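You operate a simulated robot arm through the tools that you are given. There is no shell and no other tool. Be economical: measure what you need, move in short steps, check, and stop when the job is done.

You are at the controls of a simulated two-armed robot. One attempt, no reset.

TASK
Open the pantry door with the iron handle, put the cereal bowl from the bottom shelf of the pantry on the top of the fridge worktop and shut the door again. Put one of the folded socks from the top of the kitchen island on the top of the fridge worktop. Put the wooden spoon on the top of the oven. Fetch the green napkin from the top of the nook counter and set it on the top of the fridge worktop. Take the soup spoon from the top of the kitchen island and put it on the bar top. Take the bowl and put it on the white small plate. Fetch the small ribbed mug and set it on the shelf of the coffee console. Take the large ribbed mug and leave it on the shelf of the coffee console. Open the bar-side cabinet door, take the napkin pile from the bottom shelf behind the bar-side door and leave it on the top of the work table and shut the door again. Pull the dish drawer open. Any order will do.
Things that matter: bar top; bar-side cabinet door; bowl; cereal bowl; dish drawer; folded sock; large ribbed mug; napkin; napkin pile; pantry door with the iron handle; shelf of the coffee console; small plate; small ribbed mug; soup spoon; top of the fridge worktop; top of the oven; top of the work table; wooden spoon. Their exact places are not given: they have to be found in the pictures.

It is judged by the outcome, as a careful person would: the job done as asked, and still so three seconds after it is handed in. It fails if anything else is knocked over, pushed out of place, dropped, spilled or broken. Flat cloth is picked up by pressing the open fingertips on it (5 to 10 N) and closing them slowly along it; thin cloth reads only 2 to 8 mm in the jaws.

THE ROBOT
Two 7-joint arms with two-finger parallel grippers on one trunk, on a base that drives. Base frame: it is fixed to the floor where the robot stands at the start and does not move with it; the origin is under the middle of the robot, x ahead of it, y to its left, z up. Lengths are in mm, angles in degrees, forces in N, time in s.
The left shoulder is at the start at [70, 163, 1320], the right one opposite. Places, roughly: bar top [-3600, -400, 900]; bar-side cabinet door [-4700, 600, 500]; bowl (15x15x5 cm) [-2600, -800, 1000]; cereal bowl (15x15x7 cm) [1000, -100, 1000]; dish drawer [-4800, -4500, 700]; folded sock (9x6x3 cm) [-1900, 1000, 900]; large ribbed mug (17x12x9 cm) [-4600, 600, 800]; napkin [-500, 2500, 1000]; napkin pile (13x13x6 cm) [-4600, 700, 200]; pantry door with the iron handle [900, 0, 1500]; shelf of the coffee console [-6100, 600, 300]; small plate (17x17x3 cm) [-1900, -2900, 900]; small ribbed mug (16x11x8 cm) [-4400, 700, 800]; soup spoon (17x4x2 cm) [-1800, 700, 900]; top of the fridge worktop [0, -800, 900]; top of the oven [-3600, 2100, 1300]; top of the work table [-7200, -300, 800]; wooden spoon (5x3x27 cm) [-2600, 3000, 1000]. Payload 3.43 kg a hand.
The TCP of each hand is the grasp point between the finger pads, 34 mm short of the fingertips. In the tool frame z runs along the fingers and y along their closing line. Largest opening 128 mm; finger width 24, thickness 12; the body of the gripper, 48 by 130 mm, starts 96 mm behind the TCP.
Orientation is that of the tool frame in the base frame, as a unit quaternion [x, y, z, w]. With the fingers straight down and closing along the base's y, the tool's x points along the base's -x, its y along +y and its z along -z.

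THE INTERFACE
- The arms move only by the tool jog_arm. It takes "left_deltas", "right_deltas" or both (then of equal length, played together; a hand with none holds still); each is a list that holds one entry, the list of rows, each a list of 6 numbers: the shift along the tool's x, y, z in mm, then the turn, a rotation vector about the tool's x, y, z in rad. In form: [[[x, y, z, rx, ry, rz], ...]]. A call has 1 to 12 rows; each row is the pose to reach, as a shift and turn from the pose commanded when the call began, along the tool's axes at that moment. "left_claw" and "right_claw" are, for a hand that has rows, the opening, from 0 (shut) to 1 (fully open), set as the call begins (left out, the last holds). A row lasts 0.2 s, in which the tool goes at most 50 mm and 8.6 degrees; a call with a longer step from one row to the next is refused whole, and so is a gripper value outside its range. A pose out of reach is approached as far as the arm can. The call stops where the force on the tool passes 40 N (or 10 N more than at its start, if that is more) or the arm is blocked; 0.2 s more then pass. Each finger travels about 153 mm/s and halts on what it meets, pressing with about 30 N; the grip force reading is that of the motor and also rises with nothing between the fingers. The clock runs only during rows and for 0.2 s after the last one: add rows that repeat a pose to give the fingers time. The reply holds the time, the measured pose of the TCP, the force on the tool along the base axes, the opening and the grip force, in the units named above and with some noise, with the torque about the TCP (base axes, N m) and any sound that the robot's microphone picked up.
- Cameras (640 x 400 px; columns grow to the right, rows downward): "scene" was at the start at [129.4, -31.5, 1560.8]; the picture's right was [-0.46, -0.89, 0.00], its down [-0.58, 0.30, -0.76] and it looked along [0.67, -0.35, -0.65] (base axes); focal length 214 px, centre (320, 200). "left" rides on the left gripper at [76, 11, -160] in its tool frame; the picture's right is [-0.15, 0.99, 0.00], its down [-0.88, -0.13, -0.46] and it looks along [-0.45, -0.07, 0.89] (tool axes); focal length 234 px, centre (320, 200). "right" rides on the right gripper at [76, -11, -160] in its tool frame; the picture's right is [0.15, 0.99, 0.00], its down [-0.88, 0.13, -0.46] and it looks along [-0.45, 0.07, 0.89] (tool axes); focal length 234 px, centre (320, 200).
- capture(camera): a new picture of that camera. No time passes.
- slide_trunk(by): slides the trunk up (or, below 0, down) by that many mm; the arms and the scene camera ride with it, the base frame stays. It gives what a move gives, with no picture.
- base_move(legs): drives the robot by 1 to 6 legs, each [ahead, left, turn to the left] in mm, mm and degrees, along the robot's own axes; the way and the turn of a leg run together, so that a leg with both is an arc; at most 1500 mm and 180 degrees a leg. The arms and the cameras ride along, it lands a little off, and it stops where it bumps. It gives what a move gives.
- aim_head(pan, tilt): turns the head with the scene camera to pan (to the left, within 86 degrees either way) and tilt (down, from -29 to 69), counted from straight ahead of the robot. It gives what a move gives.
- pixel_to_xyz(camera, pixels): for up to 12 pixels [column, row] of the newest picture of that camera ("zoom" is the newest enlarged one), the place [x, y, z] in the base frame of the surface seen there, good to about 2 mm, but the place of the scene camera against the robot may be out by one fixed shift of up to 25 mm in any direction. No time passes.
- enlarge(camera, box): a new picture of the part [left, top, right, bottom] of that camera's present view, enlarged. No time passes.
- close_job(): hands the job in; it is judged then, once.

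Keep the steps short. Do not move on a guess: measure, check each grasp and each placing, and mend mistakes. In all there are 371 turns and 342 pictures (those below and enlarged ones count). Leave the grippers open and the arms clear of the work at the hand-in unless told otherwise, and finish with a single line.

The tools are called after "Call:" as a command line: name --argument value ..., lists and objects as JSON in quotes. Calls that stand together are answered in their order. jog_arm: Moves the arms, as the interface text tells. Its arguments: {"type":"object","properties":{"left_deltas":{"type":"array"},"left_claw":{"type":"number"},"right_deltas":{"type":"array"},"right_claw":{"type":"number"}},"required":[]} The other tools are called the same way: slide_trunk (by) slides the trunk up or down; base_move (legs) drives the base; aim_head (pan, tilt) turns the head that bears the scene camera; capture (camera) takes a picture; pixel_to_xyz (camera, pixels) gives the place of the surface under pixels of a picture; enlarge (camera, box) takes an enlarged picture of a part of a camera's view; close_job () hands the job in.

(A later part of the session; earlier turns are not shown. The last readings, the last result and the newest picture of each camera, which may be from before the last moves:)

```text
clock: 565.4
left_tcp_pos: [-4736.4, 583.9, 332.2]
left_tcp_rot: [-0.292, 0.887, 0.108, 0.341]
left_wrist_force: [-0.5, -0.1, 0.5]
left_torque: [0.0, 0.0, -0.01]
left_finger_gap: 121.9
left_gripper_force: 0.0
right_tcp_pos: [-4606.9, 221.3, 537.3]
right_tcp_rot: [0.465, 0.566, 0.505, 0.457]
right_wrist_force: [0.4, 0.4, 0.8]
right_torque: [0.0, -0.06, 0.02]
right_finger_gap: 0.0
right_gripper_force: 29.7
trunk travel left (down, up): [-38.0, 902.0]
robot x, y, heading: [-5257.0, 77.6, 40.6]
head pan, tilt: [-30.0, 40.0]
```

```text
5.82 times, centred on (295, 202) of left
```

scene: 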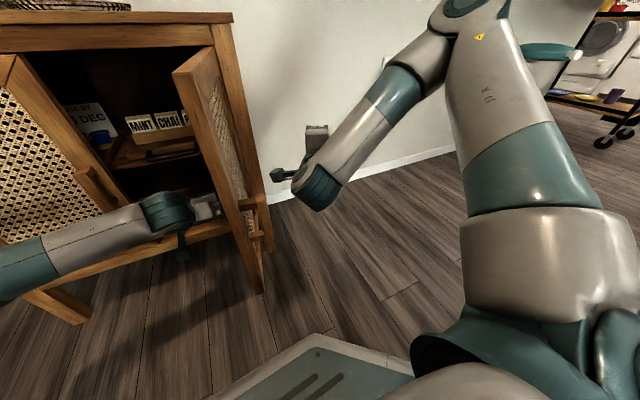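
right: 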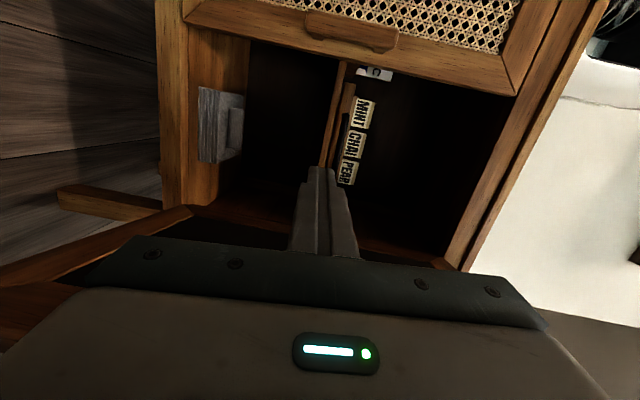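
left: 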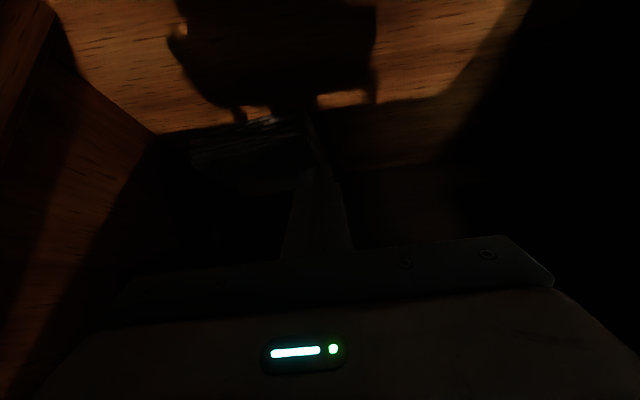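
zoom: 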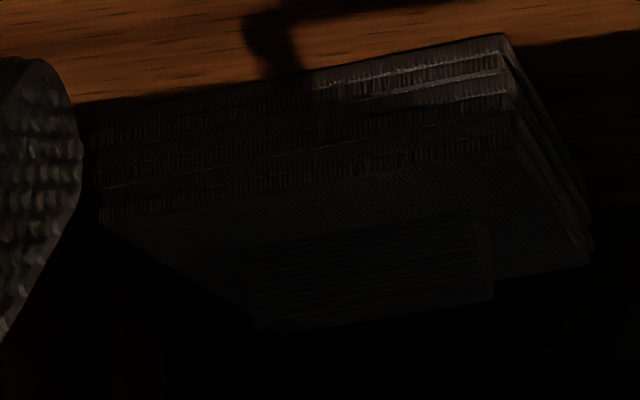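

The pile has slid to the back wall, so it can't slide further. I'll use a flatter hand (20° pitch) and align its yaw, so the pads lie along the block.

Call:
jog_arm --left_deltas '[[[0, 0, 0, 0, -0.145, 0], [0, 0, 0, 0, -0.29, 0], [0, 0, 0, 0, -0.436, 0], [0, 0, 0, 0, -0.436, 0]]]'

Call:
jog_arm --left_deltas '[[[0, 0, 0, -0.065, 0, -0.024], [0, 0, 0, -0.13, 0, -0.048], [0, 0, 0, -0.13, 0, -0.048]]]'

Call:
capture --camera "left"

```text
clock: 566.4
left_tcp_pos: [-4735.0, 581.6, 334.2]
left_tcp_rot: [-0.261, 0.792, 0.168, 0.525]
left_wrist_force: [0.5, -0.1, 0.5]
left_torque: [-0.03, 0.04, 0.02]
left_finger_gap: 121.9
left_gripper_force: 0.1
right_tcp_pos: [-4606.3, 221.0, 537.0]
right_tcp_rot: [0.465, 0.565, 0.506, 0.457]
right_wrist_force: [-0.2, -0.2, 0.3]
right_torque: [-0.02, 0.0, -0.01]
right_finger_gap: 0.1
right_gripper_force: 29.7
trunk travel left (down, up): [-38.0, 902.0]
robot x, y, heading: [-5257.8, 78.5, 40.7]
head pan, tilt: [-30.0, 40.0]
```

```text
clock: 567.2
left_tcp_pos: [-4735.9, 582.3, 333.5]
left_tcp_rot: [-0.314, 0.773, 0.207, 0.511]
left_wrist_force: [0.5, 0.1, -1.1]
left_torque: [0.0, 0.03, 0.01]
left_finger_gap: 121.4
left_gripper_force: 0.2
right_tcp_pos: [-4607.5, 220.2, 536.7]
right_tcp_rot: [0.465, 0.566, 0.505, 0.457]
right_wrist_force: [-0.4, 0.1, 0.4]
right_torque: [0.01, -0.01, 0.0]
right_finger_gap: 0.1
right_gripper_force: 29.8
trunk travel left (down, up): [-38.0, 902.0]
robot x, y, heading: [-5259.8, 74.8, 40.3]
head pan, tilt: [-30.0, 40.0]
```

```text
112 pictures are left
```

left: 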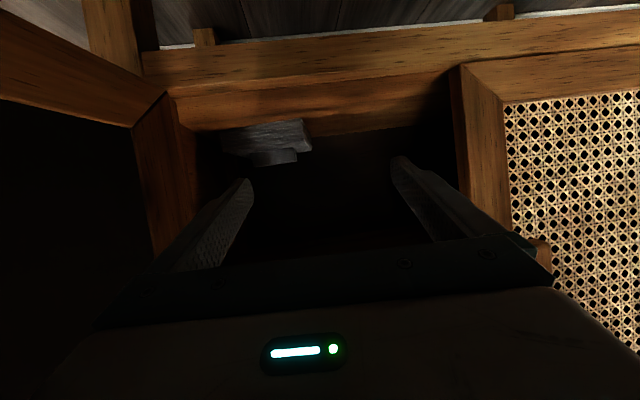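

Call:
enlarge --camera "left" --box '[205, 105, 335, 185]'

Call:
pixel_to_xyz --camera "left" --pixels '[[225, 135], [308, 122], [312, 148], [296, 152], [248, 160], [272, 158], [296, 160], [250, 166], [270, 145], [180, 200], [460, 150]]'

```text
4.92 times, centred on (270, 145) of left
```

zoom: 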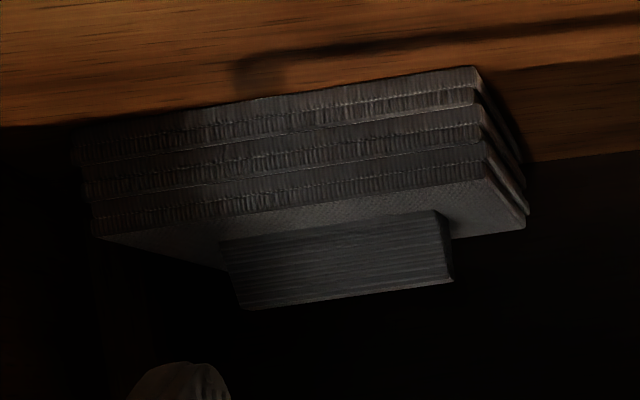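

```text
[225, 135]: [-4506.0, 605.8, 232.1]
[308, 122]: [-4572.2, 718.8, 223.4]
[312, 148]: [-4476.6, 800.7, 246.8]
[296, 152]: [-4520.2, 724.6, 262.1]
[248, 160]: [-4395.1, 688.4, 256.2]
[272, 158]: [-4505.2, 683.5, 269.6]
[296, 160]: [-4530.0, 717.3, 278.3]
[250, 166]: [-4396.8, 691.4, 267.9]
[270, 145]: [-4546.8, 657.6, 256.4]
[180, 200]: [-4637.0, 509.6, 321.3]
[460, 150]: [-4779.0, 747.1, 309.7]
```

Call:
pixel_to_xyz --camera "zoom" --pixels '[[225, 245], [245, 305], [435, 215], [450, 278], [340, 230], [345, 290], [340, 260], [445, 240], [100, 235], [485, 180]]'

```text
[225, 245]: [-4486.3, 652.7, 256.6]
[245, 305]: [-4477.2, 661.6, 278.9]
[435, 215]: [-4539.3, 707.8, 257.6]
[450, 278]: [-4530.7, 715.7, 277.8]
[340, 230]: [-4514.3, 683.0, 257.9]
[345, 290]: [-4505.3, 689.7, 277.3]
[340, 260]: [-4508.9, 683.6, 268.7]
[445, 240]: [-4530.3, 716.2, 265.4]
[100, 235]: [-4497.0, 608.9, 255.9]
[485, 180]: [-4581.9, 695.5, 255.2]
```

The block's front centre is at (−4510,683), squared to the hand. I'm narrowing the opening, lowering, moving the base in, then stretching the arm.

Call:
slide_trunk --by -38

Call:
base_move --legs '[[60, -73, 0], [127, 0, 0]]'

Call:
jog_arm --left_deltas '[[[4, 0, 2, 0, 0, 0], [9, 0, 4, 0, 0, 0], [9, 0, 4, 0, 0, 0]]]' --left_claw 0.84

Call:
capture --camera "left"

```text
clock: 567.8
left_tcp_pos: [-4736.1, 582.2, 312.3]
left_tcp_rot: [-0.314, 0.772, 0.207, 0.513]
left_wrist_force: [0.0, -0.1, 1.2]
left_torque: [-0.01, 0.0, -0.03]
left_finger_gap: 121.6
left_gripper_force: 0.1
right_tcp_pos: [-4607.3, 222.1, 523.9]
right_tcp_rot: [0.466, 0.559, 0.515, 0.452]
right_wrist_force: [-4.1, -4.9, 13.6]
right_torque: [0.72, 2.48, 1.25]
right_finger_gap: 0.0
right_gripper_force: 29.9
trunk travel left (down, up): [-17.0, 923.0]
robot x, y, heading: [-5261.3, 75.6, 40.4]
head pan, tilt: [-30.0, 40.0]
stopped: the force on the tool passed its limit (the readings are from after the stop); the commanded pose is now the measured one
```

```text
clock: 568.6
left_tcp_pos: [-4720.9, 582.1, 311.7]
left_tcp_rot: [-0.314, 0.772, 0.208, 0.511]
left_wrist_force: [-1.0, -0.1, -0.9]
left_torque: [0.01, 0.01, -0.01]
left_finger_gap: 121.6
left_gripper_force: 0.1
right_tcp_pos: [-4594.3, 220.0, 522.6]
right_tcp_rot: [0.468, 0.558, 0.516, 0.451]
right_wrist_force: [-1.7, -3.1, 7.9]
right_torque: [0.73, 1.79, 0.21]
right_finger_gap: 0.1
right_gripper_force: 30.1
trunk travel left (down, up): [-17.0, 923.0]
robot x, y, heading: [-5242.4, 71.8, 40.6]
head pan, tilt: [-30.0, 40.0]
stopped in leg 1: the force on the tool passed its limit (the readings are from after the stop); the commanded pose is now the measured one
```

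```text
clock: 569.4
left_tcp_pos: [-4720.1, 579.6, 303.0]
left_tcp_rot: [-0.315, 0.772, 0.208, 0.511]
left_wrist_force: [-0.1, 0.9, 0.3]
left_torque: [-0.01, 0.01, 0.02]
left_finger_gap: 107.3
left_gripper_force: 0.0
right_tcp_pos: [-4594.9, 219.6, 523.2]
right_tcp_rot: [0.467, 0.559, 0.516, 0.451]
right_wrist_force: [-0.3, -4.4, 10.0]
right_torque: [0.89, 2.42, 0.4]
right_finger_gap: 0.0
right_gripper_force: 30.1
trunk travel left (down, up): [-17.0, 923.0]
robot x, y, heading: [-5243.1, 73.4, 40.5]
head pan, tilt: [-30.0, 40.0]
```

```text
110 pictures are left
```

left: 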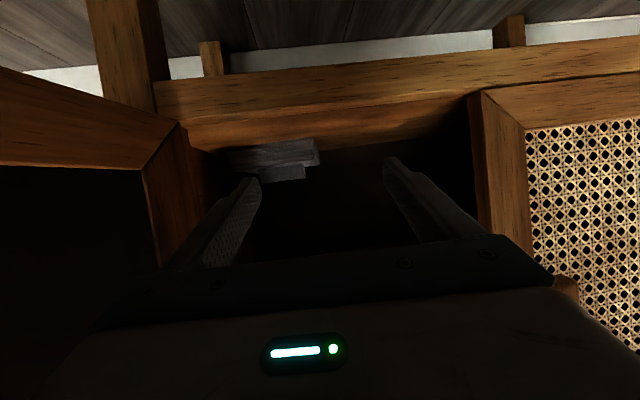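

The right arm is touching something. I'll look.

Call:
capture --camera "scene"

Call:
capture --camera "right"

```text
109 pictures are left
```

scene: 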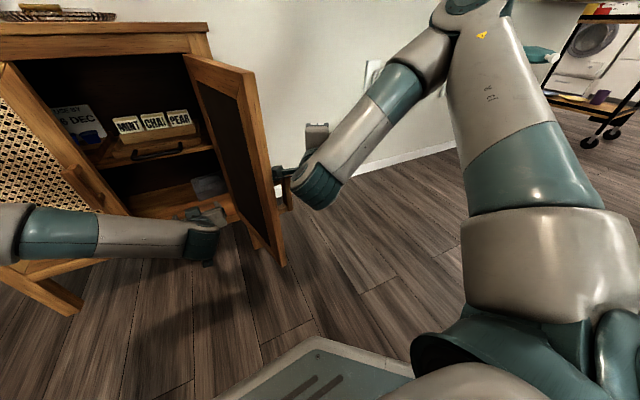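

```text
108 pictures are left
```

right: 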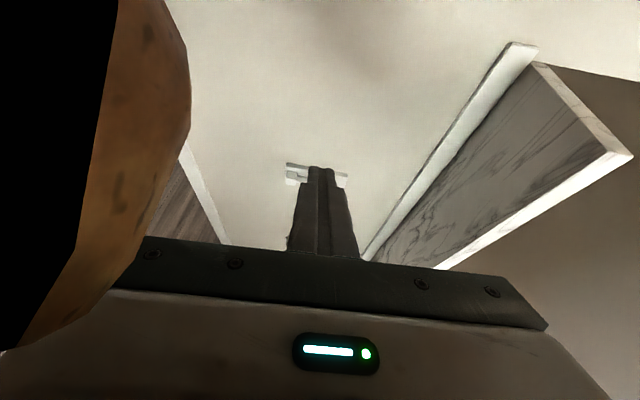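

The right hand's camera sits on the door's handle bar. I'll raise the trunk, then move the right hand away to the right and up.

Call:
slide_trunk --by 40

Call:
jog_arm --right_deltas '[[[0, 30, 0, 0, 0, 0], [0, 60, 0, 0, 0, 0], [-40, 80, 0, 0, 0, 0], [-80, 100, 0, 0, 0, 0], [-120, 120, 0, 0, 0, 0], [-160, 140, 0, 0, 0, 0], [-160, 140, 0, 0, 0, 0]]]'

Call:
capture --camera "scene"

Call:
pixel_to_xyz --camera "scene" --pixels '[[270, 200], [285, 260], [283, 265], [190, 70], [250, 90], [205, 190]]'

```text
clock: 569.8
left_tcp_pos: [-4720.7, 580.2, 310.5]
left_tcp_rot: [-0.315, 0.773, 0.208, 0.51]
left_wrist_force: [0.0, -0.1, -0.2]
left_torque: [0.02, -0.04, -0.01]
left_finger_gap: 107.7
left_gripper_force: 0.1
right_tcp_pos: [-4594.7, 218.0, 525.7]
right_tcp_rot: [0.464, 0.567, 0.507, 0.454]
right_wrist_force: [-0.3, -0.4, 0.3]
right_torque: [-0.02, 0.03, -0.04]
right_finger_gap: 0.0
right_gripper_force: 29.8
trunk travel left (down, up): [-27.0, 913.0]
robot x, y, heading: [-5246.2, 69.8, 40.4]
head pan, tilt: [-30.0, 40.0]
stopped: the force on the tool passed its limit (the readings are from after the stop); the commanded pose is now the measured one
```

```text
clock: 571.4
left_tcp_pos: [-4721.0, 580.2, 309.9]
left_tcp_rot: [-0.314, 0.773, 0.207, 0.511]
left_wrist_force: [0.2, 0.0, 0.2]
left_torque: [0.01, -0.01, 0.02]
left_finger_gap: 107.2
left_gripper_force: 0.0
right_tcp_pos: [-4550.4, 71.9, 680.7]
right_tcp_rot: [0.464, 0.568, 0.505, 0.454]
right_wrist_force: [0.5, -0.1, 0.7]
right_torque: [-0.01, 0.0, 0.02]
right_finger_gap: 0.0
right_gripper_force: 30.0
right hand out of reach, approached as far as the arm can: row 4, 5, 6, 7
trunk travel left (down, up): [-27.0, 913.0]
robot x, y, heading: [-5247.1, 72.4, 40.7]
head pan, tilt: [-30.0, 40.0]
```

```text
107 pictures are left
```

scene: 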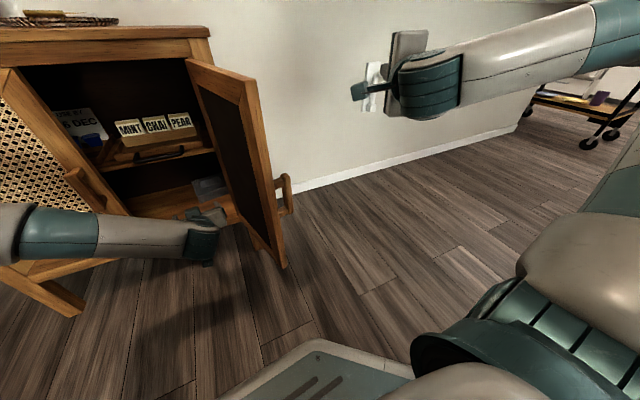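

```text
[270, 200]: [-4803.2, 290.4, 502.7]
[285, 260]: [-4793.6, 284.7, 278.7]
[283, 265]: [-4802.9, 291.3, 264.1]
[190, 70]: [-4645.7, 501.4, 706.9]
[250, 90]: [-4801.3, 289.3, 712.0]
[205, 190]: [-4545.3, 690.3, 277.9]
```

The door has swung to about 102° and the right hand is clear. I'm lowering 25 and driving the left hand in.

Call:
slide_trunk --by -25

Call:
base_move --legs '[[40, -62, 0], [137, 0, 0]]'

Call:
capture --camera "left"

```text
clock: 572.1
left_tcp_pos: [-4720.5, 579.6, 286.3]
left_tcp_rot: [-0.314, 0.773, 0.207, 0.512]
left_wrist_force: [0.2, 0.2, -0.7]
left_torque: [-0.01, -0.03, -0.01]
left_finger_gap: 107.5
left_gripper_force: 0.1
right_tcp_pos: [-4550.0, 71.8, 654.7]
right_tcp_rot: [0.464, 0.567, 0.505, 0.456]
right_wrist_force: [0.2, -0.2, 1.4]
right_torque: [-0.03, -0.01, -0.02]
right_finger_gap: 0.0
right_gripper_force: 30.1
trunk travel left (down, up): [-2.0, 938.0]
robot x, y, heading: [-5243.6, 73.4, 40.6]
head pan, tilt: [-30.0, 40.0]
```

```text
clock: 573.2
left_tcp_pos: [-4668.7, 572.6, 283.3]
left_tcp_rot: [-0.322, 0.77, 0.216, 0.506]
left_wrist_force: [-12.9, 4.9, 1.4]
left_torque: [-0.16, -0.28, -0.54]
left_finger_gap: 100.8
left_gripper_force: 0.2
right_tcp_pos: [-4489.7, 58.5, 655.9]
right_tcp_rot: [0.462, 0.569, 0.507, 0.453]
right_wrist_force: [0.9, 0.7, 0.2]
right_torque: [0.0, -0.03, -0.03]
right_finger_gap: 0.0
right_gripper_force: 29.9
trunk travel left (down, up): [-2.0, 938.0]
robot x, y, heading: [-5182.0, 56.8, 40.9]
head pan, tilt: [-30.0, 40.0]
stopped in leg 1: the force on the tool passed its limit (the readings are from after the stop); the commanded pose is now the measured one
```

```text
106 pictures are left
```

left: 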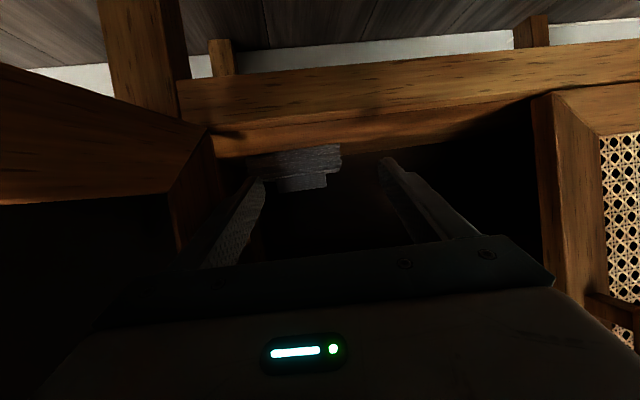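

The right post crowds the hand at this yaw. I'll first drag the pile forward: close the fingers, press lightly on the top of the block, and pull it toward the front.

Call:
base_move --legs '[[-60, 55, 0]]'

Call:
slide_trunk --by 30

Call:
jog_arm --left_deltas '[[[0, 0, 0, 0.113, 0, 0.048], [0, 0, 0, 0.225, 0, 0.096], [0, 0, 0, 0.225, 0, 0.096], [0, 0, 0, 0.225, 0, 0.096]]]' --left_claw 0

Call:
capture --camera "left"

```text
clock: 574.2
left_tcp_pos: [-4746.3, 574.6, 283.1]
left_tcp_rot: [-0.32, 0.771, 0.215, 0.507]
left_wrist_force: [0.5, 0.0, 0.5]
left_torque: [0.02, 0.0, 0.02]
left_finger_gap: 107.5
left_gripper_force: 0.2
right_tcp_pos: [-4567.8, 60.6, 654.2]
right_tcp_rot: [0.463, 0.569, 0.506, 0.454]
right_wrist_force: [0.6, 1.2, 0.0]
right_torque: [-0.01, -0.01, -0.02]
right_finger_gap: 0.0
right_gripper_force: 30.1
trunk travel left (down, up): [-2.0, 938.0]
robot x, y, heading: [-5262.4, 59.1, 41.0]
head pan, tilt: [-30.0, 40.0]
```

```text
clock: 575.0
left_tcp_pos: [-4747.2, 573.7, 312.6]
left_tcp_rot: [-0.321, 0.771, 0.215, 0.506]
left_wrist_force: [0.0, 0.0, 0.2]
left_torque: [-0.02, 0.0, -0.01]
left_finger_gap: 107.4
left_gripper_force: 0.1
right_tcp_pos: [-4569.1, 59.7, 685.0]
right_tcp_rot: [0.463, 0.57, 0.507, 0.452]
right_wrist_force: [-0.2, 0.2, 0.1]
right_torque: [0.01, -0.02, -0.01]
right_finger_gap: 0.0
right_gripper_force: 30.7
trunk travel left (down, up): [-32.0, 908.0]
robot x, y, heading: [-5261.3, 57.7, 41.0]
head pan, tilt: [-30.0, 40.0]
```

```text
clock: 576.0
left_tcp_pos: [-4738.2, 562.7, 322.8]
left_tcp_rot: [-0.23, 0.806, 0.156, 0.522]
left_wrist_force: [0.4, 0.3, 0.6]
left_torque: [0.03, -0.03, -0.02]
left_finger_gap: 0.1
left_gripper_force: 30.0
left hand out of reach, approached as far as the arm can: row 2, 3, 4
right_tcp_pos: [-4568.7, 60.1, 684.1]
right_tcp_rot: [0.463, 0.569, 0.507, 0.453]
right_wrist_force: [0.2, -0.3, 1.6]
right_torque: [-0.05, -0.01, -0.02]
right_finger_gap: 0.0
right_gripper_force: 29.7
trunk travel left (down, up): [-32.0, 908.0]
robot x, y, heading: [-5266.8, 59.7, 40.6]
head pan, tilt: [-30.0, 40.0]
```

```text
105 pictures are left
```

left: 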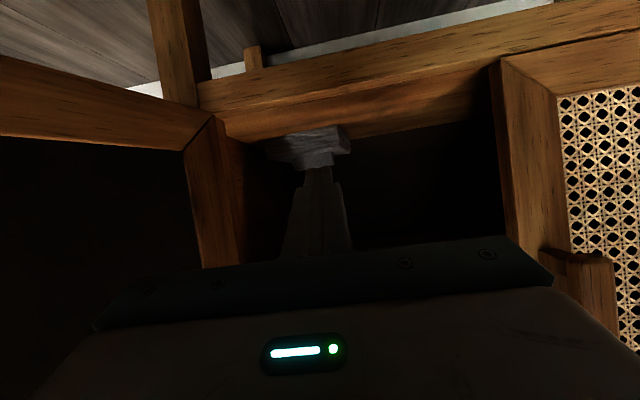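

I'm lowering slightly and moving the closed fingertips over the block.

Call:
slide_trunk --by -10

Call:
base_move --legs '[[100, -15, 0], [108, -29, 0]]'

Call:
jog_arm --left_deltas '[[[-7, 0, 15, 0, 0, 0], [-14, 0, 31, 0, 0, 0], [-20, 0, 46, 0, 0, 0], [-20, 0, 46, 0, 0, 0]]]'

Call:
capture --camera "left"

```text
clock: 576.6
left_tcp_pos: [-4737.4, 564.3, 313.1]
left_tcp_rot: [-0.229, 0.807, 0.155, 0.522]
left_wrist_force: [0.1, 0.0, 1.0]
left_torque: [0.01, 0.03, 0.0]
left_finger_gap: 0.0
left_gripper_force: 29.8
right_tcp_pos: [-4567.9, 59.9, 675.7]
right_tcp_rot: [0.463, 0.568, 0.507, 0.454]
right_wrist_force: [-0.5, -0.1, -0.6]
right_torque: [0.04, 0.01, 0.02]
right_finger_gap: 0.0
right_gripper_force: 30.3
trunk travel left (down, up): [-22.0, 918.0]
robot x, y, heading: [-5262.0, 55.4, 40.7]
head pan, tilt: [-30.0, 40.0]
```

```text
clock: 578.5
left_tcp_pos: [-4555.2, 663.8, 312.4]
left_tcp_rot: [-0.229, 0.807, 0.156, 0.522]
left_wrist_force: [-0.1, -0.1, 0.0]
left_torque: [0.01, 0.0, 0.0]
left_finger_gap: 0.0
left_gripper_force: 30.2
right_tcp_pos: [-4385.4, 160.9, 675.4]
right_tcp_rot: [0.462, 0.57, 0.506, 0.453]
right_wrist_force: [0.1, -0.2, -0.3]
right_torque: [0.02, 0.0, 0.0]
right_finger_gap: 0.3
right_gripper_force: 30.0
trunk travel left (down, up): [-22.0, 918.0]
robot x, y, heading: [-5078.7, 158.0, 41.0]
head pan, tilt: [-30.0, 40.0]
```

```text
clock: 579.5
left_tcp_pos: [-4513.5, 690.3, 314.0]
left_tcp_rot: [-0.229, 0.807, 0.155, 0.522]
left_wrist_force: [-0.6, 0.1, -0.2]
left_torque: [0.0, -0.01, 0.0]
left_finger_gap: 0.1
left_gripper_force: 30.3
right_tcp_pos: [-4385.1, 161.2, 674.7]
right_tcp_rot: [0.464, 0.569, 0.506, 0.453]
right_wrist_force: [-1.0, -0.6, -0.4]
right_torque: [0.0, -0.02, 0.02]
right_finger_gap: 0.0
right_gripper_force: 29.3
trunk travel left (down, up): [-22.0, 918.0]
robot x, y, heading: [-5081.5, 154.8, 40.7]
head pan, tilt: [-30.0, 40.0]
```

```text
104 pictures are left
```

left: 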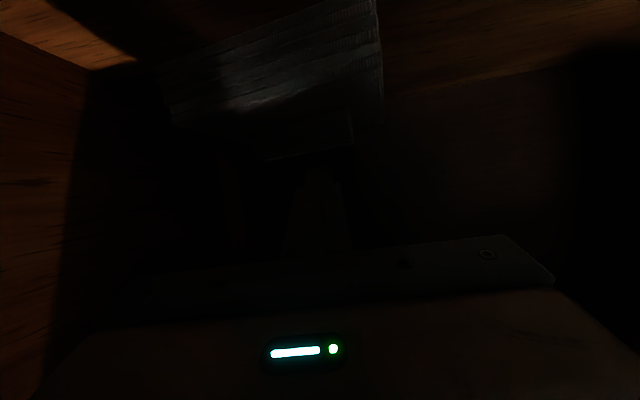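

I'm over the block, and lowering to press lightly.

Call:
slide_trunk --by -9

Call:
slide_trunk --by -4

```text
clock: 580.1
left_tcp_pos: [-4513.2, 692.2, 305.0]
left_tcp_rot: [-0.23, 0.807, 0.156, 0.521]
left_wrist_force: [1.2, 0.3, 0.0]
left_torque: [0.0, -0.02, 0.01]
left_finger_gap: 0.0
left_gripper_force: 30.2
right_tcp_pos: [-4385.4, 161.5, 666.0]
right_tcp_rot: [0.462, 0.569, 0.507, 0.453]
right_wrist_force: [1.0, 0.8, -0.4]
right_torque: [-0.02, -0.02, -0.01]
right_finger_gap: 0.2
right_gripper_force: 30.4
trunk travel left (down, up): [-13.0, 927.0]
robot x, y, heading: [-5083.0, 159.8, 40.8]
head pan, tilt: [-30.0, 40.0]
```

```text
clock: 580.6
left_tcp_pos: [-4514.5, 690.3, 300.7]
left_tcp_rot: [-0.229, 0.807, 0.155, 0.522]
left_wrist_force: [-0.1, -0.7, 0.0]
left_torque: [-0.02, 0.05, 0.0]
left_finger_gap: 0.0
left_gripper_force: 29.9
right_tcp_pos: [-4385.7, 161.2, 662.6]
right_tcp_rot: [0.462, 0.569, 0.506, 0.453]
right_wrist_force: [0.2, -0.4, 0.3]
right_torque: [0.01, 0.0, -0.02]
right_finger_gap: 0.3
right_gripper_force: 30.0
trunk travel left (down, up): [-9.0, 931.0]
robot x, y, heading: [-5075.3, 157.4, 40.7]
head pan, tilt: [-30.0, 40.0]
```

Call:
jog_arm --left_deltas '[[[3, 0, 1.3, 0, 0, 0], [5, 0, 2.2, 0, 0, 0], [5, 0, 2.2, 0, 0, 0]]]'

Call:
jog_arm --left_deltas '[[[2, 0, 0.9, 0, 0, 0], [3.5, 0, 1.5, 0, 0, 0], [3.5, 0, 1.5, 0, 0, 0]]]'

```text
clock: 581.4
left_tcp_pos: [-4512.5, 691.7, 299.5]
left_tcp_rot: [-0.229, 0.806, 0.156, 0.524]
left_wrist_force: [0.4, -0.7, 17.1]
left_torque: [0.08, -0.21, -0.02]
left_finger_gap: 0.0
left_gripper_force: 30.0
right_tcp_pos: [-4386.2, 160.8, 664.2]
right_tcp_rot: [0.462, 0.569, 0.507, 0.454]
right_wrist_force: [0.4, 0.7, -0.6]
right_torque: [0.0, -0.01, -0.03]
right_finger_gap: 0.1
right_gripper_force: 30.2
trunk travel left (down, up): [-9.0, 931.0]
robot x, y, heading: [-5084.0, 155.7, 40.6]
head pan, tilt: [-30.0, 40.0]
```

```text
clock: 582.2
left_tcp_pos: [-4512.0, 690.9, 299.0]
left_tcp_rot: [-0.229, 0.804, 0.157, 0.526]
left_wrist_force: [-0.1, -1.3, 38.2]
left_torque: [0.19, -0.49, 0.01]
left_finger_gap: 0.0
left_gripper_force: 29.9
right_tcp_pos: [-4388.5, 159.0, 664.7]
right_tcp_rot: [0.462, 0.567, 0.508, 0.454]
right_wrist_force: [-0.8, -0.4, 0.2]
right_torque: [-0.01, 0.01, -0.01]
right_finger_gap: 0.0
right_gripper_force: 29.5
trunk travel left (down, up): [-9.0, 931.0]
robot x, y, heading: [-5079.7, 155.8, 40.9]
head pan, tilt: [-30.0, 40.0]
```

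Pressing at 38 N. I'll ease to about 20 N and drag the pile forward and left.

Call:
jog_arm --left_deltas '[[[-1.5, 0, -0.7, 0, 0, 0], [-2.5, 0, -1.1, 0, 0, 0], [-2.5, 0, -1.1, 0, 0, 0]]]'

Call:
base_move --legs '[[-50, 28, 0], [-50, 28, 0]]'

Call:
capture --camera "left"

```text
clock: 583.0
left_tcp_pos: [-4513.9, 691.6, 298.9]
left_tcp_rot: [-0.228, 0.805, 0.158, 0.525]
left_wrist_force: [12.7, 2.2, 27.4]
left_torque: [0.17, -0.62, -0.04]
left_finger_gap: 0.0
left_gripper_force: 30.2
right_tcp_pos: [-4386.8, 160.1, 663.7]
right_tcp_rot: [0.463, 0.568, 0.507, 0.453]
right_wrist_force: [-0.3, 0.2, -0.1]
right_torque: [-0.04, 0.02, 0.03]
right_finger_gap: 0.0
right_gripper_force: 29.9
trunk travel left (down, up): [-9.0, 931.0]
robot x, y, heading: [-5082.0, 157.8, 41.1]
head pan, tilt: [-30.0, 40.0]
```

```text
clock: 584.5
left_tcp_pos: [-4627.5, 668.9, 297.8]
left_tcp_rot: [-0.23, 0.804, 0.159, 0.524]
left_wrist_force: [-2.3, 2.3, 29.0]
left_torque: [0.11, -0.33, -0.11]
left_finger_gap: 0.1
left_gripper_force: 30.5
right_tcp_pos: [-4499.5, 138.7, 663.7]
right_tcp_rot: [0.462, 0.568, 0.508, 0.453]
right_wrist_force: [-0.2, -0.1, -0.4]
right_torque: [0.02, 0.02, 0.0]
right_finger_gap: 0.2
right_gripper_force: 30.2
trunk travel left (down, up): [-9.0, 931.0]
robot x, y, heading: [-5194.5, 137.8, 41.0]
head pan, tilt: [-30.0, 40.0]
```

```text
103 pictures are left
```

left: 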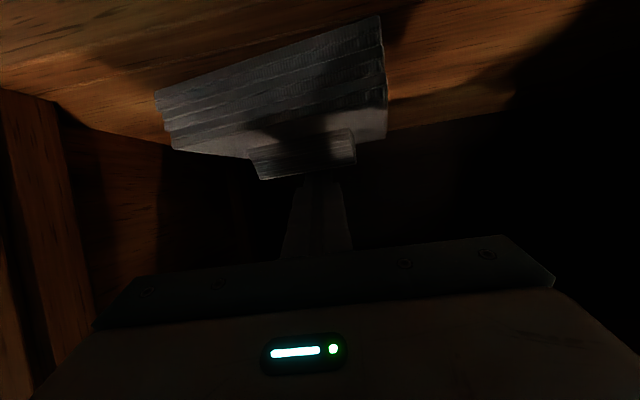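

The pile followed. I'll lift off, back up, open and turn the hand to match the pile, then measure again.

Call:
jog_arm --left_deltas '[[[-8, 0, -4, 0, 0, 0], [-14, 0, -6, 0, 0, 0], [-14, 0, -6, 0, 0, 0]]]'

Call:
base_move --legs '[[-130, 0, 0]]'

Call:
jog_arm --left_deltas '[[[0, 0, 0, -0.09, 0, -0.04], [0, 0, 0, -0.18, 0, -0.08], [0, 0, 0, -0.18, 0, -0.08], [0, 0, 0, -0.18, 0, -0.08]]]' --left_claw 0.84

Call:
enlarge --camera "left" --box '[220, 100, 400, 200]'

```text
clock: 585.3
left_tcp_pos: [-4626.8, 669.7, 310.6]
left_tcp_rot: [-0.23, 0.806, 0.157, 0.523]
left_wrist_force: [-0.9, -0.6, 0.0]
left_torque: [-0.02, -0.01, 0.0]
left_finger_gap: 0.0
left_gripper_force: 30.1
right_tcp_pos: [-4499.1, 138.8, 662.8]
right_tcp_rot: [0.463, 0.569, 0.507, 0.452]
right_wrist_force: [0.6, -0.5, -0.2]
right_torque: [-0.01, 0.0, 0.01]
right_finger_gap: 0.0
right_gripper_force: 30.0
trunk travel left (down, up): [-9.0, 931.0]
robot x, y, heading: [-5196.2, 132.6, 40.9]
head pan, tilt: [-30.0, 40.0]
```

```text
clock: 586.6
left_tcp_pos: [-4724.3, 585.1, 310.4]
left_tcp_rot: [-0.229, 0.806, 0.156, 0.522]
left_wrist_force: [-0.1, 0.4, -0.7]
left_torque: [-0.02, 0.01, 0.0]
left_finger_gap: 0.0
left_gripper_force: 30.5
right_tcp_pos: [-4596.4, 53.4, 662.3]
right_tcp_rot: [0.463, 0.569, 0.506, 0.454]
right_wrist_force: [0.3, 0.2, 0.0]
right_torque: [-0.01, 0.0, 0.01]
right_finger_gap: 0.0
right_gripper_force: 29.9
trunk travel left (down, up): [-9.0, 931.0]
robot x, y, heading: [-5292.1, 51.4, 40.8]
head pan, tilt: [-30.0, 40.0]
```

```text
clock: 587.6
left_tcp_pos: [-4723.0, 584.2, 309.4]
left_tcp_rot: [-0.308, 0.779, 0.207, 0.505]
left_wrist_force: [-0.6, -0.1, 0.4]
left_torque: [0.0, 0.03, 0.02]
left_finger_gap: 107.4
left_gripper_force: 0.1
right_tcp_pos: [-4598.0, 51.6, 662.5]
right_tcp_rot: [0.464, 0.569, 0.506, 0.453]
right_wrist_force: [0.9, 0.4, 0.4]
right_torque: [-0.01, 0.04, -0.05]
right_finger_gap: 0.0
right_gripper_force: 30.2
trunk travel left (down, up): [-9.0, 931.0]
robot x, y, heading: [-5292.7, 53.0, 40.5]
head pan, tilt: [-30.0, 40.0]
```

```text
3.56 times, centred on (310, 150) of left
```

zoom: 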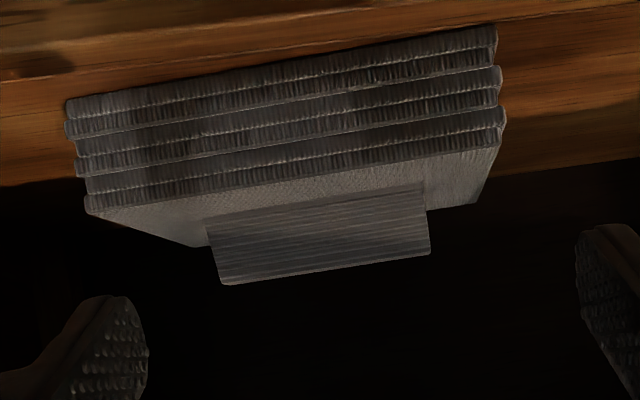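

Now clearly visible and accessible. I'll measure the block.

Call:
pixel_to_xyz --camera "zoom" --pixels '[[210, 232], [222, 278], [420, 195], [427, 248], [318, 215], [322, 262], [95, 210], [495, 150], [470, 200], [185, 243]]'

```text
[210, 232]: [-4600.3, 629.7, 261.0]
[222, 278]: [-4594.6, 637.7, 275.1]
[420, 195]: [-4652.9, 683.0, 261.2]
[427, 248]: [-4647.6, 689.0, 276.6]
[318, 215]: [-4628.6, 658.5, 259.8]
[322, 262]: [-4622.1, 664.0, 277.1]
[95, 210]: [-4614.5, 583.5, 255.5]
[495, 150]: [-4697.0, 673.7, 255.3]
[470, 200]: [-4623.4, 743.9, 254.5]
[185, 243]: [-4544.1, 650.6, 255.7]
```

The block is square to the hand, with its front centre at (−4625,660). I'm moving in 146 mm above it, then lowering to z 282.

Call:
base_move --legs '[[146, -5, 0]]'

Call:
jog_arm --left_deltas '[[[8, 0, 3.5, 0, 0, 0], [16, 0, 7, 0, 0, 0], [24, 0, 10.5, 0, 0, 0], [24, 0, 10.5, 0, 0, 0]]]'

Call:
capture --camera "left"

```text
clock: 589.0
left_tcp_pos: [-4610.6, 679.5, 308.6]
left_tcp_rot: [-0.309, 0.779, 0.208, 0.505]
left_wrist_force: [0.2, 0.3, 0.6]
left_torque: [0.01, -0.04, -0.01]
left_finger_gap: 107.5
left_gripper_force: 0.0
right_tcp_pos: [-4482.7, 148.6, 661.9]
right_tcp_rot: [0.462, 0.57, 0.507, 0.452]
right_wrist_force: [-0.1, 0.4, -1.1]
right_torque: [-0.02, 0.06, 0.02]
right_finger_gap: 0.2
right_gripper_force: 29.6
trunk travel left (down, up): [-9.0, 931.0]
robot x, y, heading: [-5178.3, 140.0, 40.8]
head pan, tilt: [-30.0, 40.0]
```

```text
clock: 590.0
left_tcp_pos: [-4611.4, 678.5, 283.2]
left_tcp_rot: [-0.309, 0.778, 0.209, 0.506]
left_wrist_force: [-0.3, -0.3, -0.3]
left_torque: [0.03, 0.02, -0.01]
left_finger_gap: 107.5
left_gripper_force: 0.1
right_tcp_pos: [-4482.5, 147.6, 662.1]
right_tcp_rot: [0.462, 0.57, 0.507, 0.452]
right_wrist_force: [0.1, -0.6, -1.1]
right_torque: [0.01, 0.0, 0.0]
right_finger_gap: 0.0
right_gripper_force: 28.9
trunk travel left (down, up): [-9.0, 931.0]
robot x, y, heading: [-5177.7, 141.8, 41.1]
head pan, tilt: [-30.0, 40.0]
```

```text
101 pictures are left
```

left: 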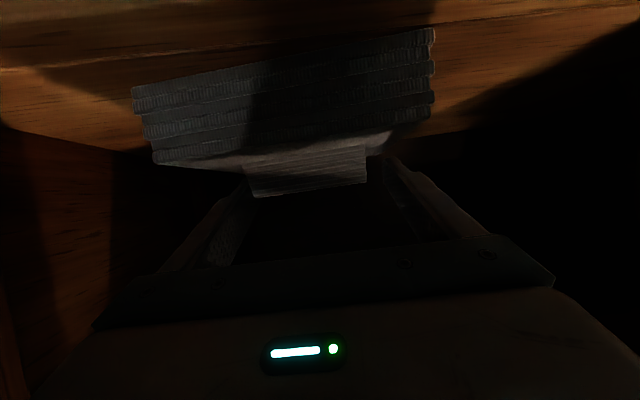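

The block is between the pads. I'm closing.

Call:
jog_arm --left_deltas '[[[0, 0, 0, 0, 0, 0], [0, 0, 0, 0, 0, 0], [0, 0, 0, 0, 0, 0], [0, 0, 0, 0, 0, 0]]]' --left_claw 0

Call:
capture --camera "left"

```text
clock: 591.0
left_tcp_pos: [-4611.0, 679.7, 283.9]
left_tcp_rot: [-0.309, 0.778, 0.208, 0.506]
left_wrist_force: [0.1, -1.1, 2.6]
left_torque: [-0.2, -0.21, 0.07]
left_finger_gap: 77.6
left_gripper_force: 30.2
right_tcp_pos: [-4482.3, 146.2, 662.4]
right_tcp_rot: [0.462, 0.57, 0.507, 0.452]
right_wrist_force: [0.1, -0.4, -0.2]
right_torque: [0.01, 0.01, 0.0]
right_finger_gap: 0.2
right_gripper_force: 30.2
trunk travel left (down, up): [-9.0, 931.0]
robot x, y, heading: [-5175.7, 145.2, 40.6]
head pan, tilt: [-30.0, 40.0]
```

```text
100 pictures are left
```

left: 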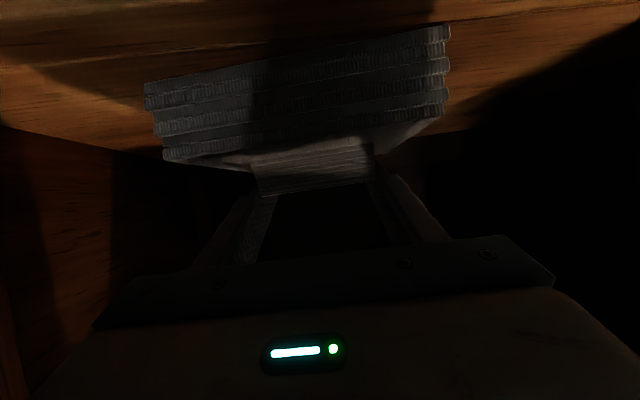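

Held at 77.6 mm. I'll lift 20 mm by trunk and check.

Call:
slide_trunk --by 22

Call:
capture --camera "left"

```text
clock: 591.6
left_tcp_pos: [-4612.4, 679.4, 305.5]
left_tcp_rot: [-0.309, 0.779, 0.208, 0.504]
left_wrist_force: [-0.3, 0.2, -1.3]
left_torque: [0.03, 0.0, 0.0]
left_finger_gap: 77.6
left_gripper_force: 30.0
right_tcp_pos: [-4483.9, 148.3, 683.5]
right_tcp_rot: [0.462, 0.57, 0.507, 0.452]
right_wrist_force: [1.2, -0.7, -0.3]
right_torque: [0.0, 0.0, -0.03]
right_finger_gap: 0.1
right_gripper_force: 29.8
trunk travel left (down, up): [-31.0, 909.0]
robot x, y, heading: [-5174.9, 142.2, 40.9]
head pan, tilt: [-30.0, 40.0]
```

```text
99 pictures are left
```

left: 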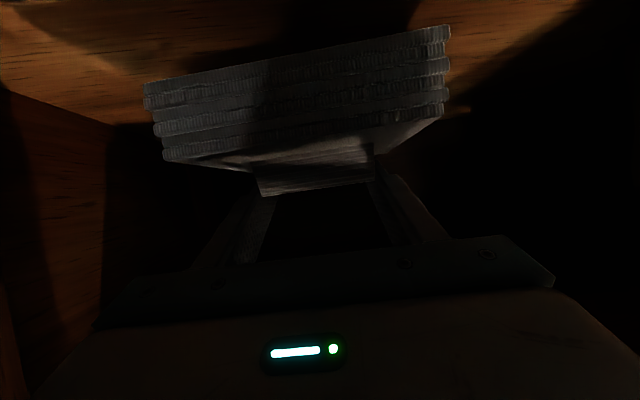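

Lifted. I'm backing straight out of the cabinet.

Call:
base_move --legs '[[-200, 10, 0], [-250, 0, 0]]'

Call:
capture --camera "scene"

Call:
capture --camera "left"

```text
clock: 594.7
left_tcp_pos: [-4955.5, 390.0, 305.4]
left_tcp_rot: [-0.307, 0.779, 0.207, 0.505]
left_wrist_force: [-0.4, 0.1, -0.7]
left_torque: [0.03, -0.04, 0.01]
left_finger_gap: 77.7
left_gripper_force: 29.7
right_tcp_pos: [-4830.0, -141.2, 684.2]
right_tcp_rot: [0.463, 0.569, 0.507, 0.453]
right_wrist_force: [-0.3, 0.2, -0.2]
right_torque: [0.0, -0.02, 0.01]
right_finger_gap: 0.0
right_gripper_force: 29.8
trunk travel left (down, up): [-31.0, 909.0]
robot x, y, heading: [-5529.7, -143.1, 40.5]
head pan, tilt: [-30.0, 40.0]
```

```text
98 pictures are left
```

scene: 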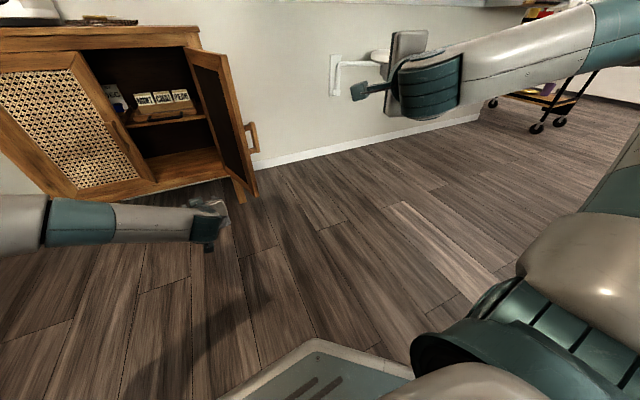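

```text
97 pictures are left
```

left: 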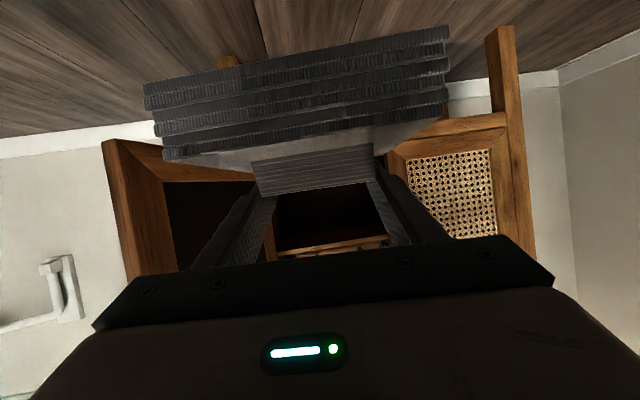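

The pile is safely held. Now I'll shut the cabinet door with the right hand. I'm moving right and turning to heading 100°, so the left hand stays away from the furniture.

Call:
jog_arm --right_deltas '[[[0, -35, 0, 0, 0, 0], [0, -70, 0, 0, 0, 0], [0, -105, 0, 0, 0, 0], [0, -140, 0, 0, 0, 0], [0, -140, 0, 0, 0, 0]]]'

Call:
base_move --legs '[[70, -465, 0], [0, 0, 59.5]]'

Call:
aim_head --pan -40 --tilt 35

Call:
capture --camera "scene"

```text
clock: 595.9
left_tcp_pos: [-4957.3, 390.5, 305.7]
left_tcp_rot: [-0.307, 0.779, 0.208, 0.506]
left_wrist_force: [-0.8, 0.7, -0.9]
left_torque: [-0.02, 0.02, 0.0]
left_finger_gap: 77.2
left_gripper_force: 29.5
right_tcp_pos: [-4792.6, -133.8, 568.4]
right_tcp_rot: [0.464, 0.569, 0.505, 0.454]
right_wrist_force: [0.8, 0.3, 0.2]
right_torque: [0.0, -0.02, 0.01]
right_finger_gap: 0.0
right_gripper_force: 30.0
right hand out of reach, approached as far as the arm can: row 1, 2, 3, 4, 5
trunk travel left (down, up): [-31.0, 909.0]
robot x, y, heading: [-5524.9, -147.6, 40.7]
head pan, tilt: [-30.0, 40.0]
```

```text
clock: 597.3
left_tcp_pos: [-4865.7, 313.8, 303.3]
left_tcp_rot: [-0.31, 0.778, 0.213, 0.503]
left_wrist_force: [0.0, 0.0, 0.0]
left_torque: [0.03, -0.02, 0.0]
left_finger_gap: 77.4
left_gripper_force: 30.0
right_tcp_pos: [-4698.7, -214.5, 570.1]
right_tcp_rot: [0.463, 0.569, 0.506, 0.454]
right_wrist_force: [0.2, -0.1, 0.2]
right_torque: [-0.03, -0.03, 0.03]
right_finger_gap: 0.0
right_gripper_force: 30.0
trunk travel left (down, up): [-31.0, 909.0]
robot x, y, heading: [-5429.9, -221.8, 40.3]
head pan, tilt: [-30.0, 40.0]
stopped in leg 1: the force on the tool passed its limit (the readings are from after the stop); the commanded pose is now the measured one
```

```text
clock: 598.0
left_tcp_pos: [-4866.2, 313.6, 304.1]
left_tcp_rot: [-0.31, 0.778, 0.213, 0.503]
left_wrist_force: [-0.3, 0.3, -1.9]
left_torque: [0.0, 0.0, 0.01]
left_finger_gap: 77.7
left_gripper_force: 29.8
right_tcp_pos: [-4700.9, -214.4, 569.3]
right_tcp_rot: [0.464, 0.568, 0.505, 0.455]
right_wrist_force: [0.6, -0.1, -1.1]
right_torque: [-0.03, 0.0, -0.01]
right_finger_gap: 0.0
right_gripper_force: 30.2
trunk travel left (down, up): [-31.0, 909.0]
robot x, y, heading: [-5432.0, -222.2, 40.3]
head pan, tilt: [-40.0, 35.0]
```

```text
96 pictures are left
```

scene: 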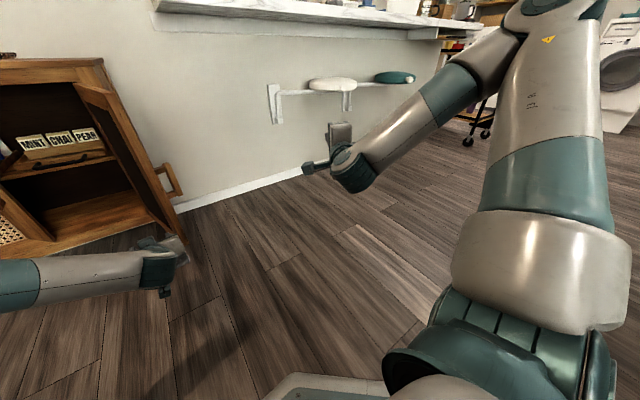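

The left hand met the door's edge. I'll back up first, then go right and turn.

Call:
base_move --legs '[[-230, 0, 0], [0, -380, 0], [0, 0, 59.5]]'

Call:
capture --camera "scene"

```text
clock: 604.4
left_tcp_pos: [-5530.5, 97.6, 303.9]
left_tcp_rot: [0.655, -0.524, -0.433, -0.331]
left_wrist_force: [0.2, -0.8, -0.7]
left_torque: [-0.01, 0.0, 0.0]
left_finger_gap: 77.4
left_gripper_force: 29.8
right_tcp_pos: [-4992.8, -27.9, 570.0]
right_tcp_rot: [0.122, 0.724, 0.664, 0.145]
right_wrist_force: [0.3, 0.5, 0.5]
right_torque: [0.03, 0.0, -0.04]
right_finger_gap: 0.1
right_gripper_force: 29.7
trunk travel left (down, up): [-31.0, 909.0]
robot x, y, heading: [-5354.4, -662.1, 99.7]
head pan, tilt: [-40.0, 35.0]
```

```text
95 pictures are left
```

scene: 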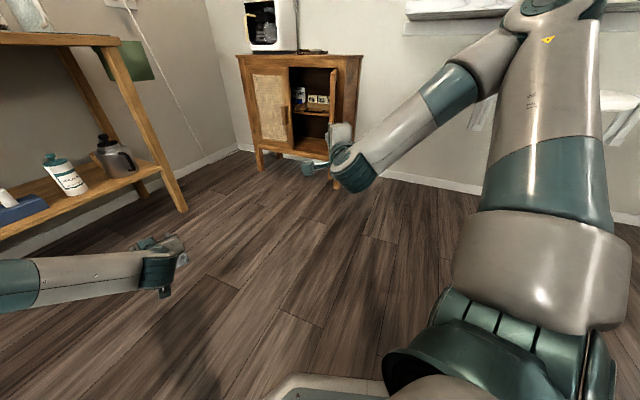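

I'm moving the right hand to the door's outer side.

Call:
base_move --legs '[[205, -370, 0]]'

Call:
aim_head --pan -55 --tilt 40

Call:
capture --camera "scene"

Call:
capture --camera "right"

```text
clock: 607.0
left_tcp_pos: [-5205.5, 364.8, 304.0]
left_tcp_rot: [0.655, -0.523, -0.433, -0.331]
left_wrist_force: [-0.8, -0.5, -0.5]
left_torque: [0.02, 0.01, 0.0]
left_finger_gap: 77.3
left_gripper_force: 30.1
right_tcp_pos: [-4666.1, 239.1, 569.2]
right_tcp_rot: [0.122, 0.724, 0.664, 0.144]
right_wrist_force: [-0.2, -1.4, 0.2]
right_torque: [0.01, -0.03, 0.03]
right_finger_gap: 0.0
right_gripper_force: 29.9
trunk travel left (down, up): [-31.0, 909.0]
robot x, y, heading: [-5030.7, -398.8, 100.0]
head pan, tilt: [-40.0, 35.0]
```

```text
clock: 607.7
left_tcp_pos: [-5205.5, 365.6, 304.2]
left_tcp_rot: [0.655, -0.523, -0.434, -0.331]
left_wrist_force: [0.5, 0.8, -1.5]
left_torque: [0.04, 0.05, 0.0]
left_finger_gap: 77.3
left_gripper_force: 29.9
right_tcp_pos: [-4666.5, 238.7, 569.1]
right_tcp_rot: [0.122, 0.724, 0.664, 0.144]
right_wrist_force: [0.0, -0.1, 0.8]
right_torque: [0.0, 0.0, 0.01]
right_finger_gap: 0.1
right_gripper_force: 29.7
trunk travel left (down, up): [-31.0, 909.0]
robot x, y, heading: [-5031.9, -395.8, 100.3]
head pan, tilt: [-55.0, 40.0]
```

```text
94 pictures are left
```

scene: 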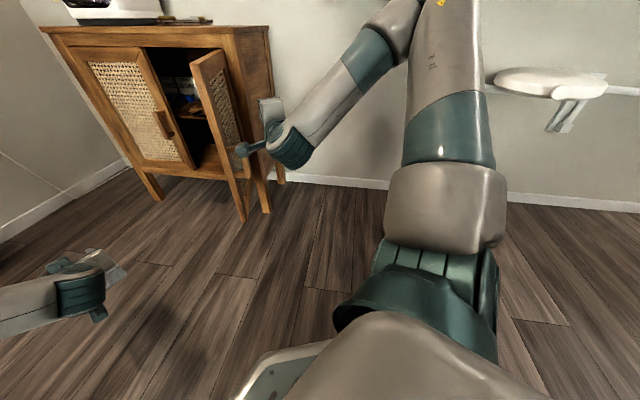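

```text
93 pictures are left
```

right: 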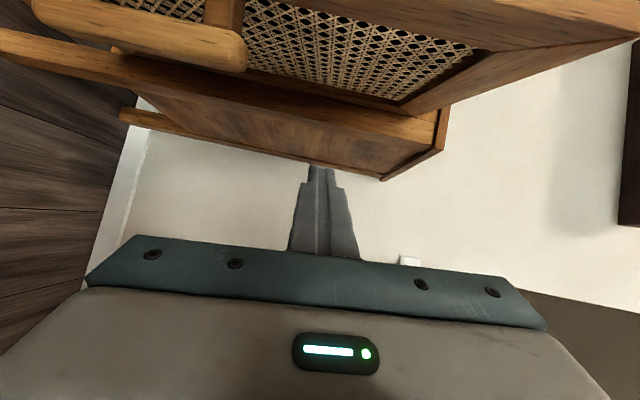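

The hand is beside the door's outer face. I'm sweeping toward the cabinet to swing it shut.

Call:
base_move --legs '[[118, 44, 0], [110, 30, 0]]'

Call:
capture --camera "scene"

```text
clock: 609.8
left_tcp_pos: [-5315.5, 573.3, 304.2]
left_tcp_rot: [0.655, -0.523, -0.433, -0.331]
left_wrist_force: [0.6, -0.1, -1.0]
left_torque: [0.04, 0.0, 0.02]
left_finger_gap: 77.5
left_gripper_force: 29.9
right_tcp_pos: [-4777.4, 445.8, 569.2]
right_tcp_rot: [0.122, 0.724, 0.664, 0.144]
right_wrist_force: [-1.4, 0.8, 0.2]
right_torque: [-0.01, 0.03, -0.03]
right_finger_gap: 0.0
right_gripper_force: 29.8
trunk travel left (down, up): [-31.0, 909.0]
robot x, y, heading: [-5142.9, -186.9, 99.9]
head pan, tilt: [-55.0, 40.0]
```

```text
92 pictures are left
```

scene: 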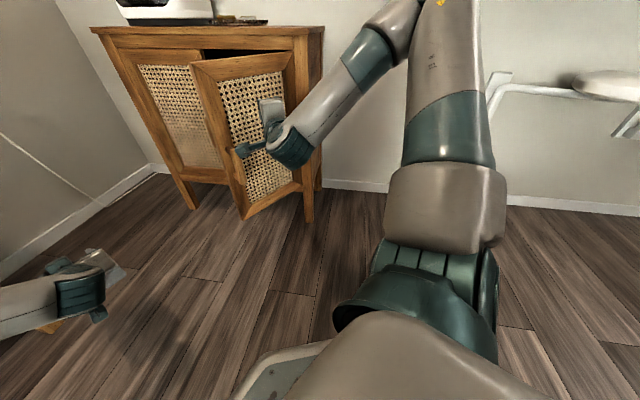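

About 38° remain. I'm pushing toward the cabinet.

Call:
base_move --legs '[[70, -60, 0], [60, -75, 0]]'

Call:
capture --camera "scene"

```text
clock: 611.5
left_tcp_pos: [-5235.6, 690.5, 302.9]
left_tcp_rot: [0.655, -0.524, -0.433, -0.331]
left_wrist_force: [0.4, -0.6, -1.1]
left_torque: [0.0, -0.01, 0.0]
left_finger_gap: 77.4
left_gripper_force: 30.0
right_tcp_pos: [-4701.8, 560.1, 569.4]
right_tcp_rot: [0.117, 0.725, 0.664, 0.14]
right_wrist_force: [-1.7, -4.0, 1.6]
right_torque: [0.03, -0.06, -0.04]
right_finger_gap: 0.1
right_gripper_force: 30.7
trunk travel left (down, up): [-31.0, 909.0]
robot x, y, heading: [-5058.4, -67.9, 100.0]
head pan, tilt: [-55.0, 40.0]
stopped in leg 2: the force on the tool passed its limit (the readings are from after the stop); the commanded pose is now the measured one
```

```text
91 pictures are left
```

scene: 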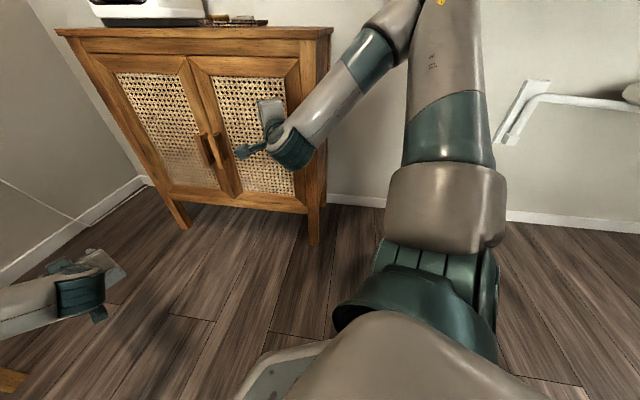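

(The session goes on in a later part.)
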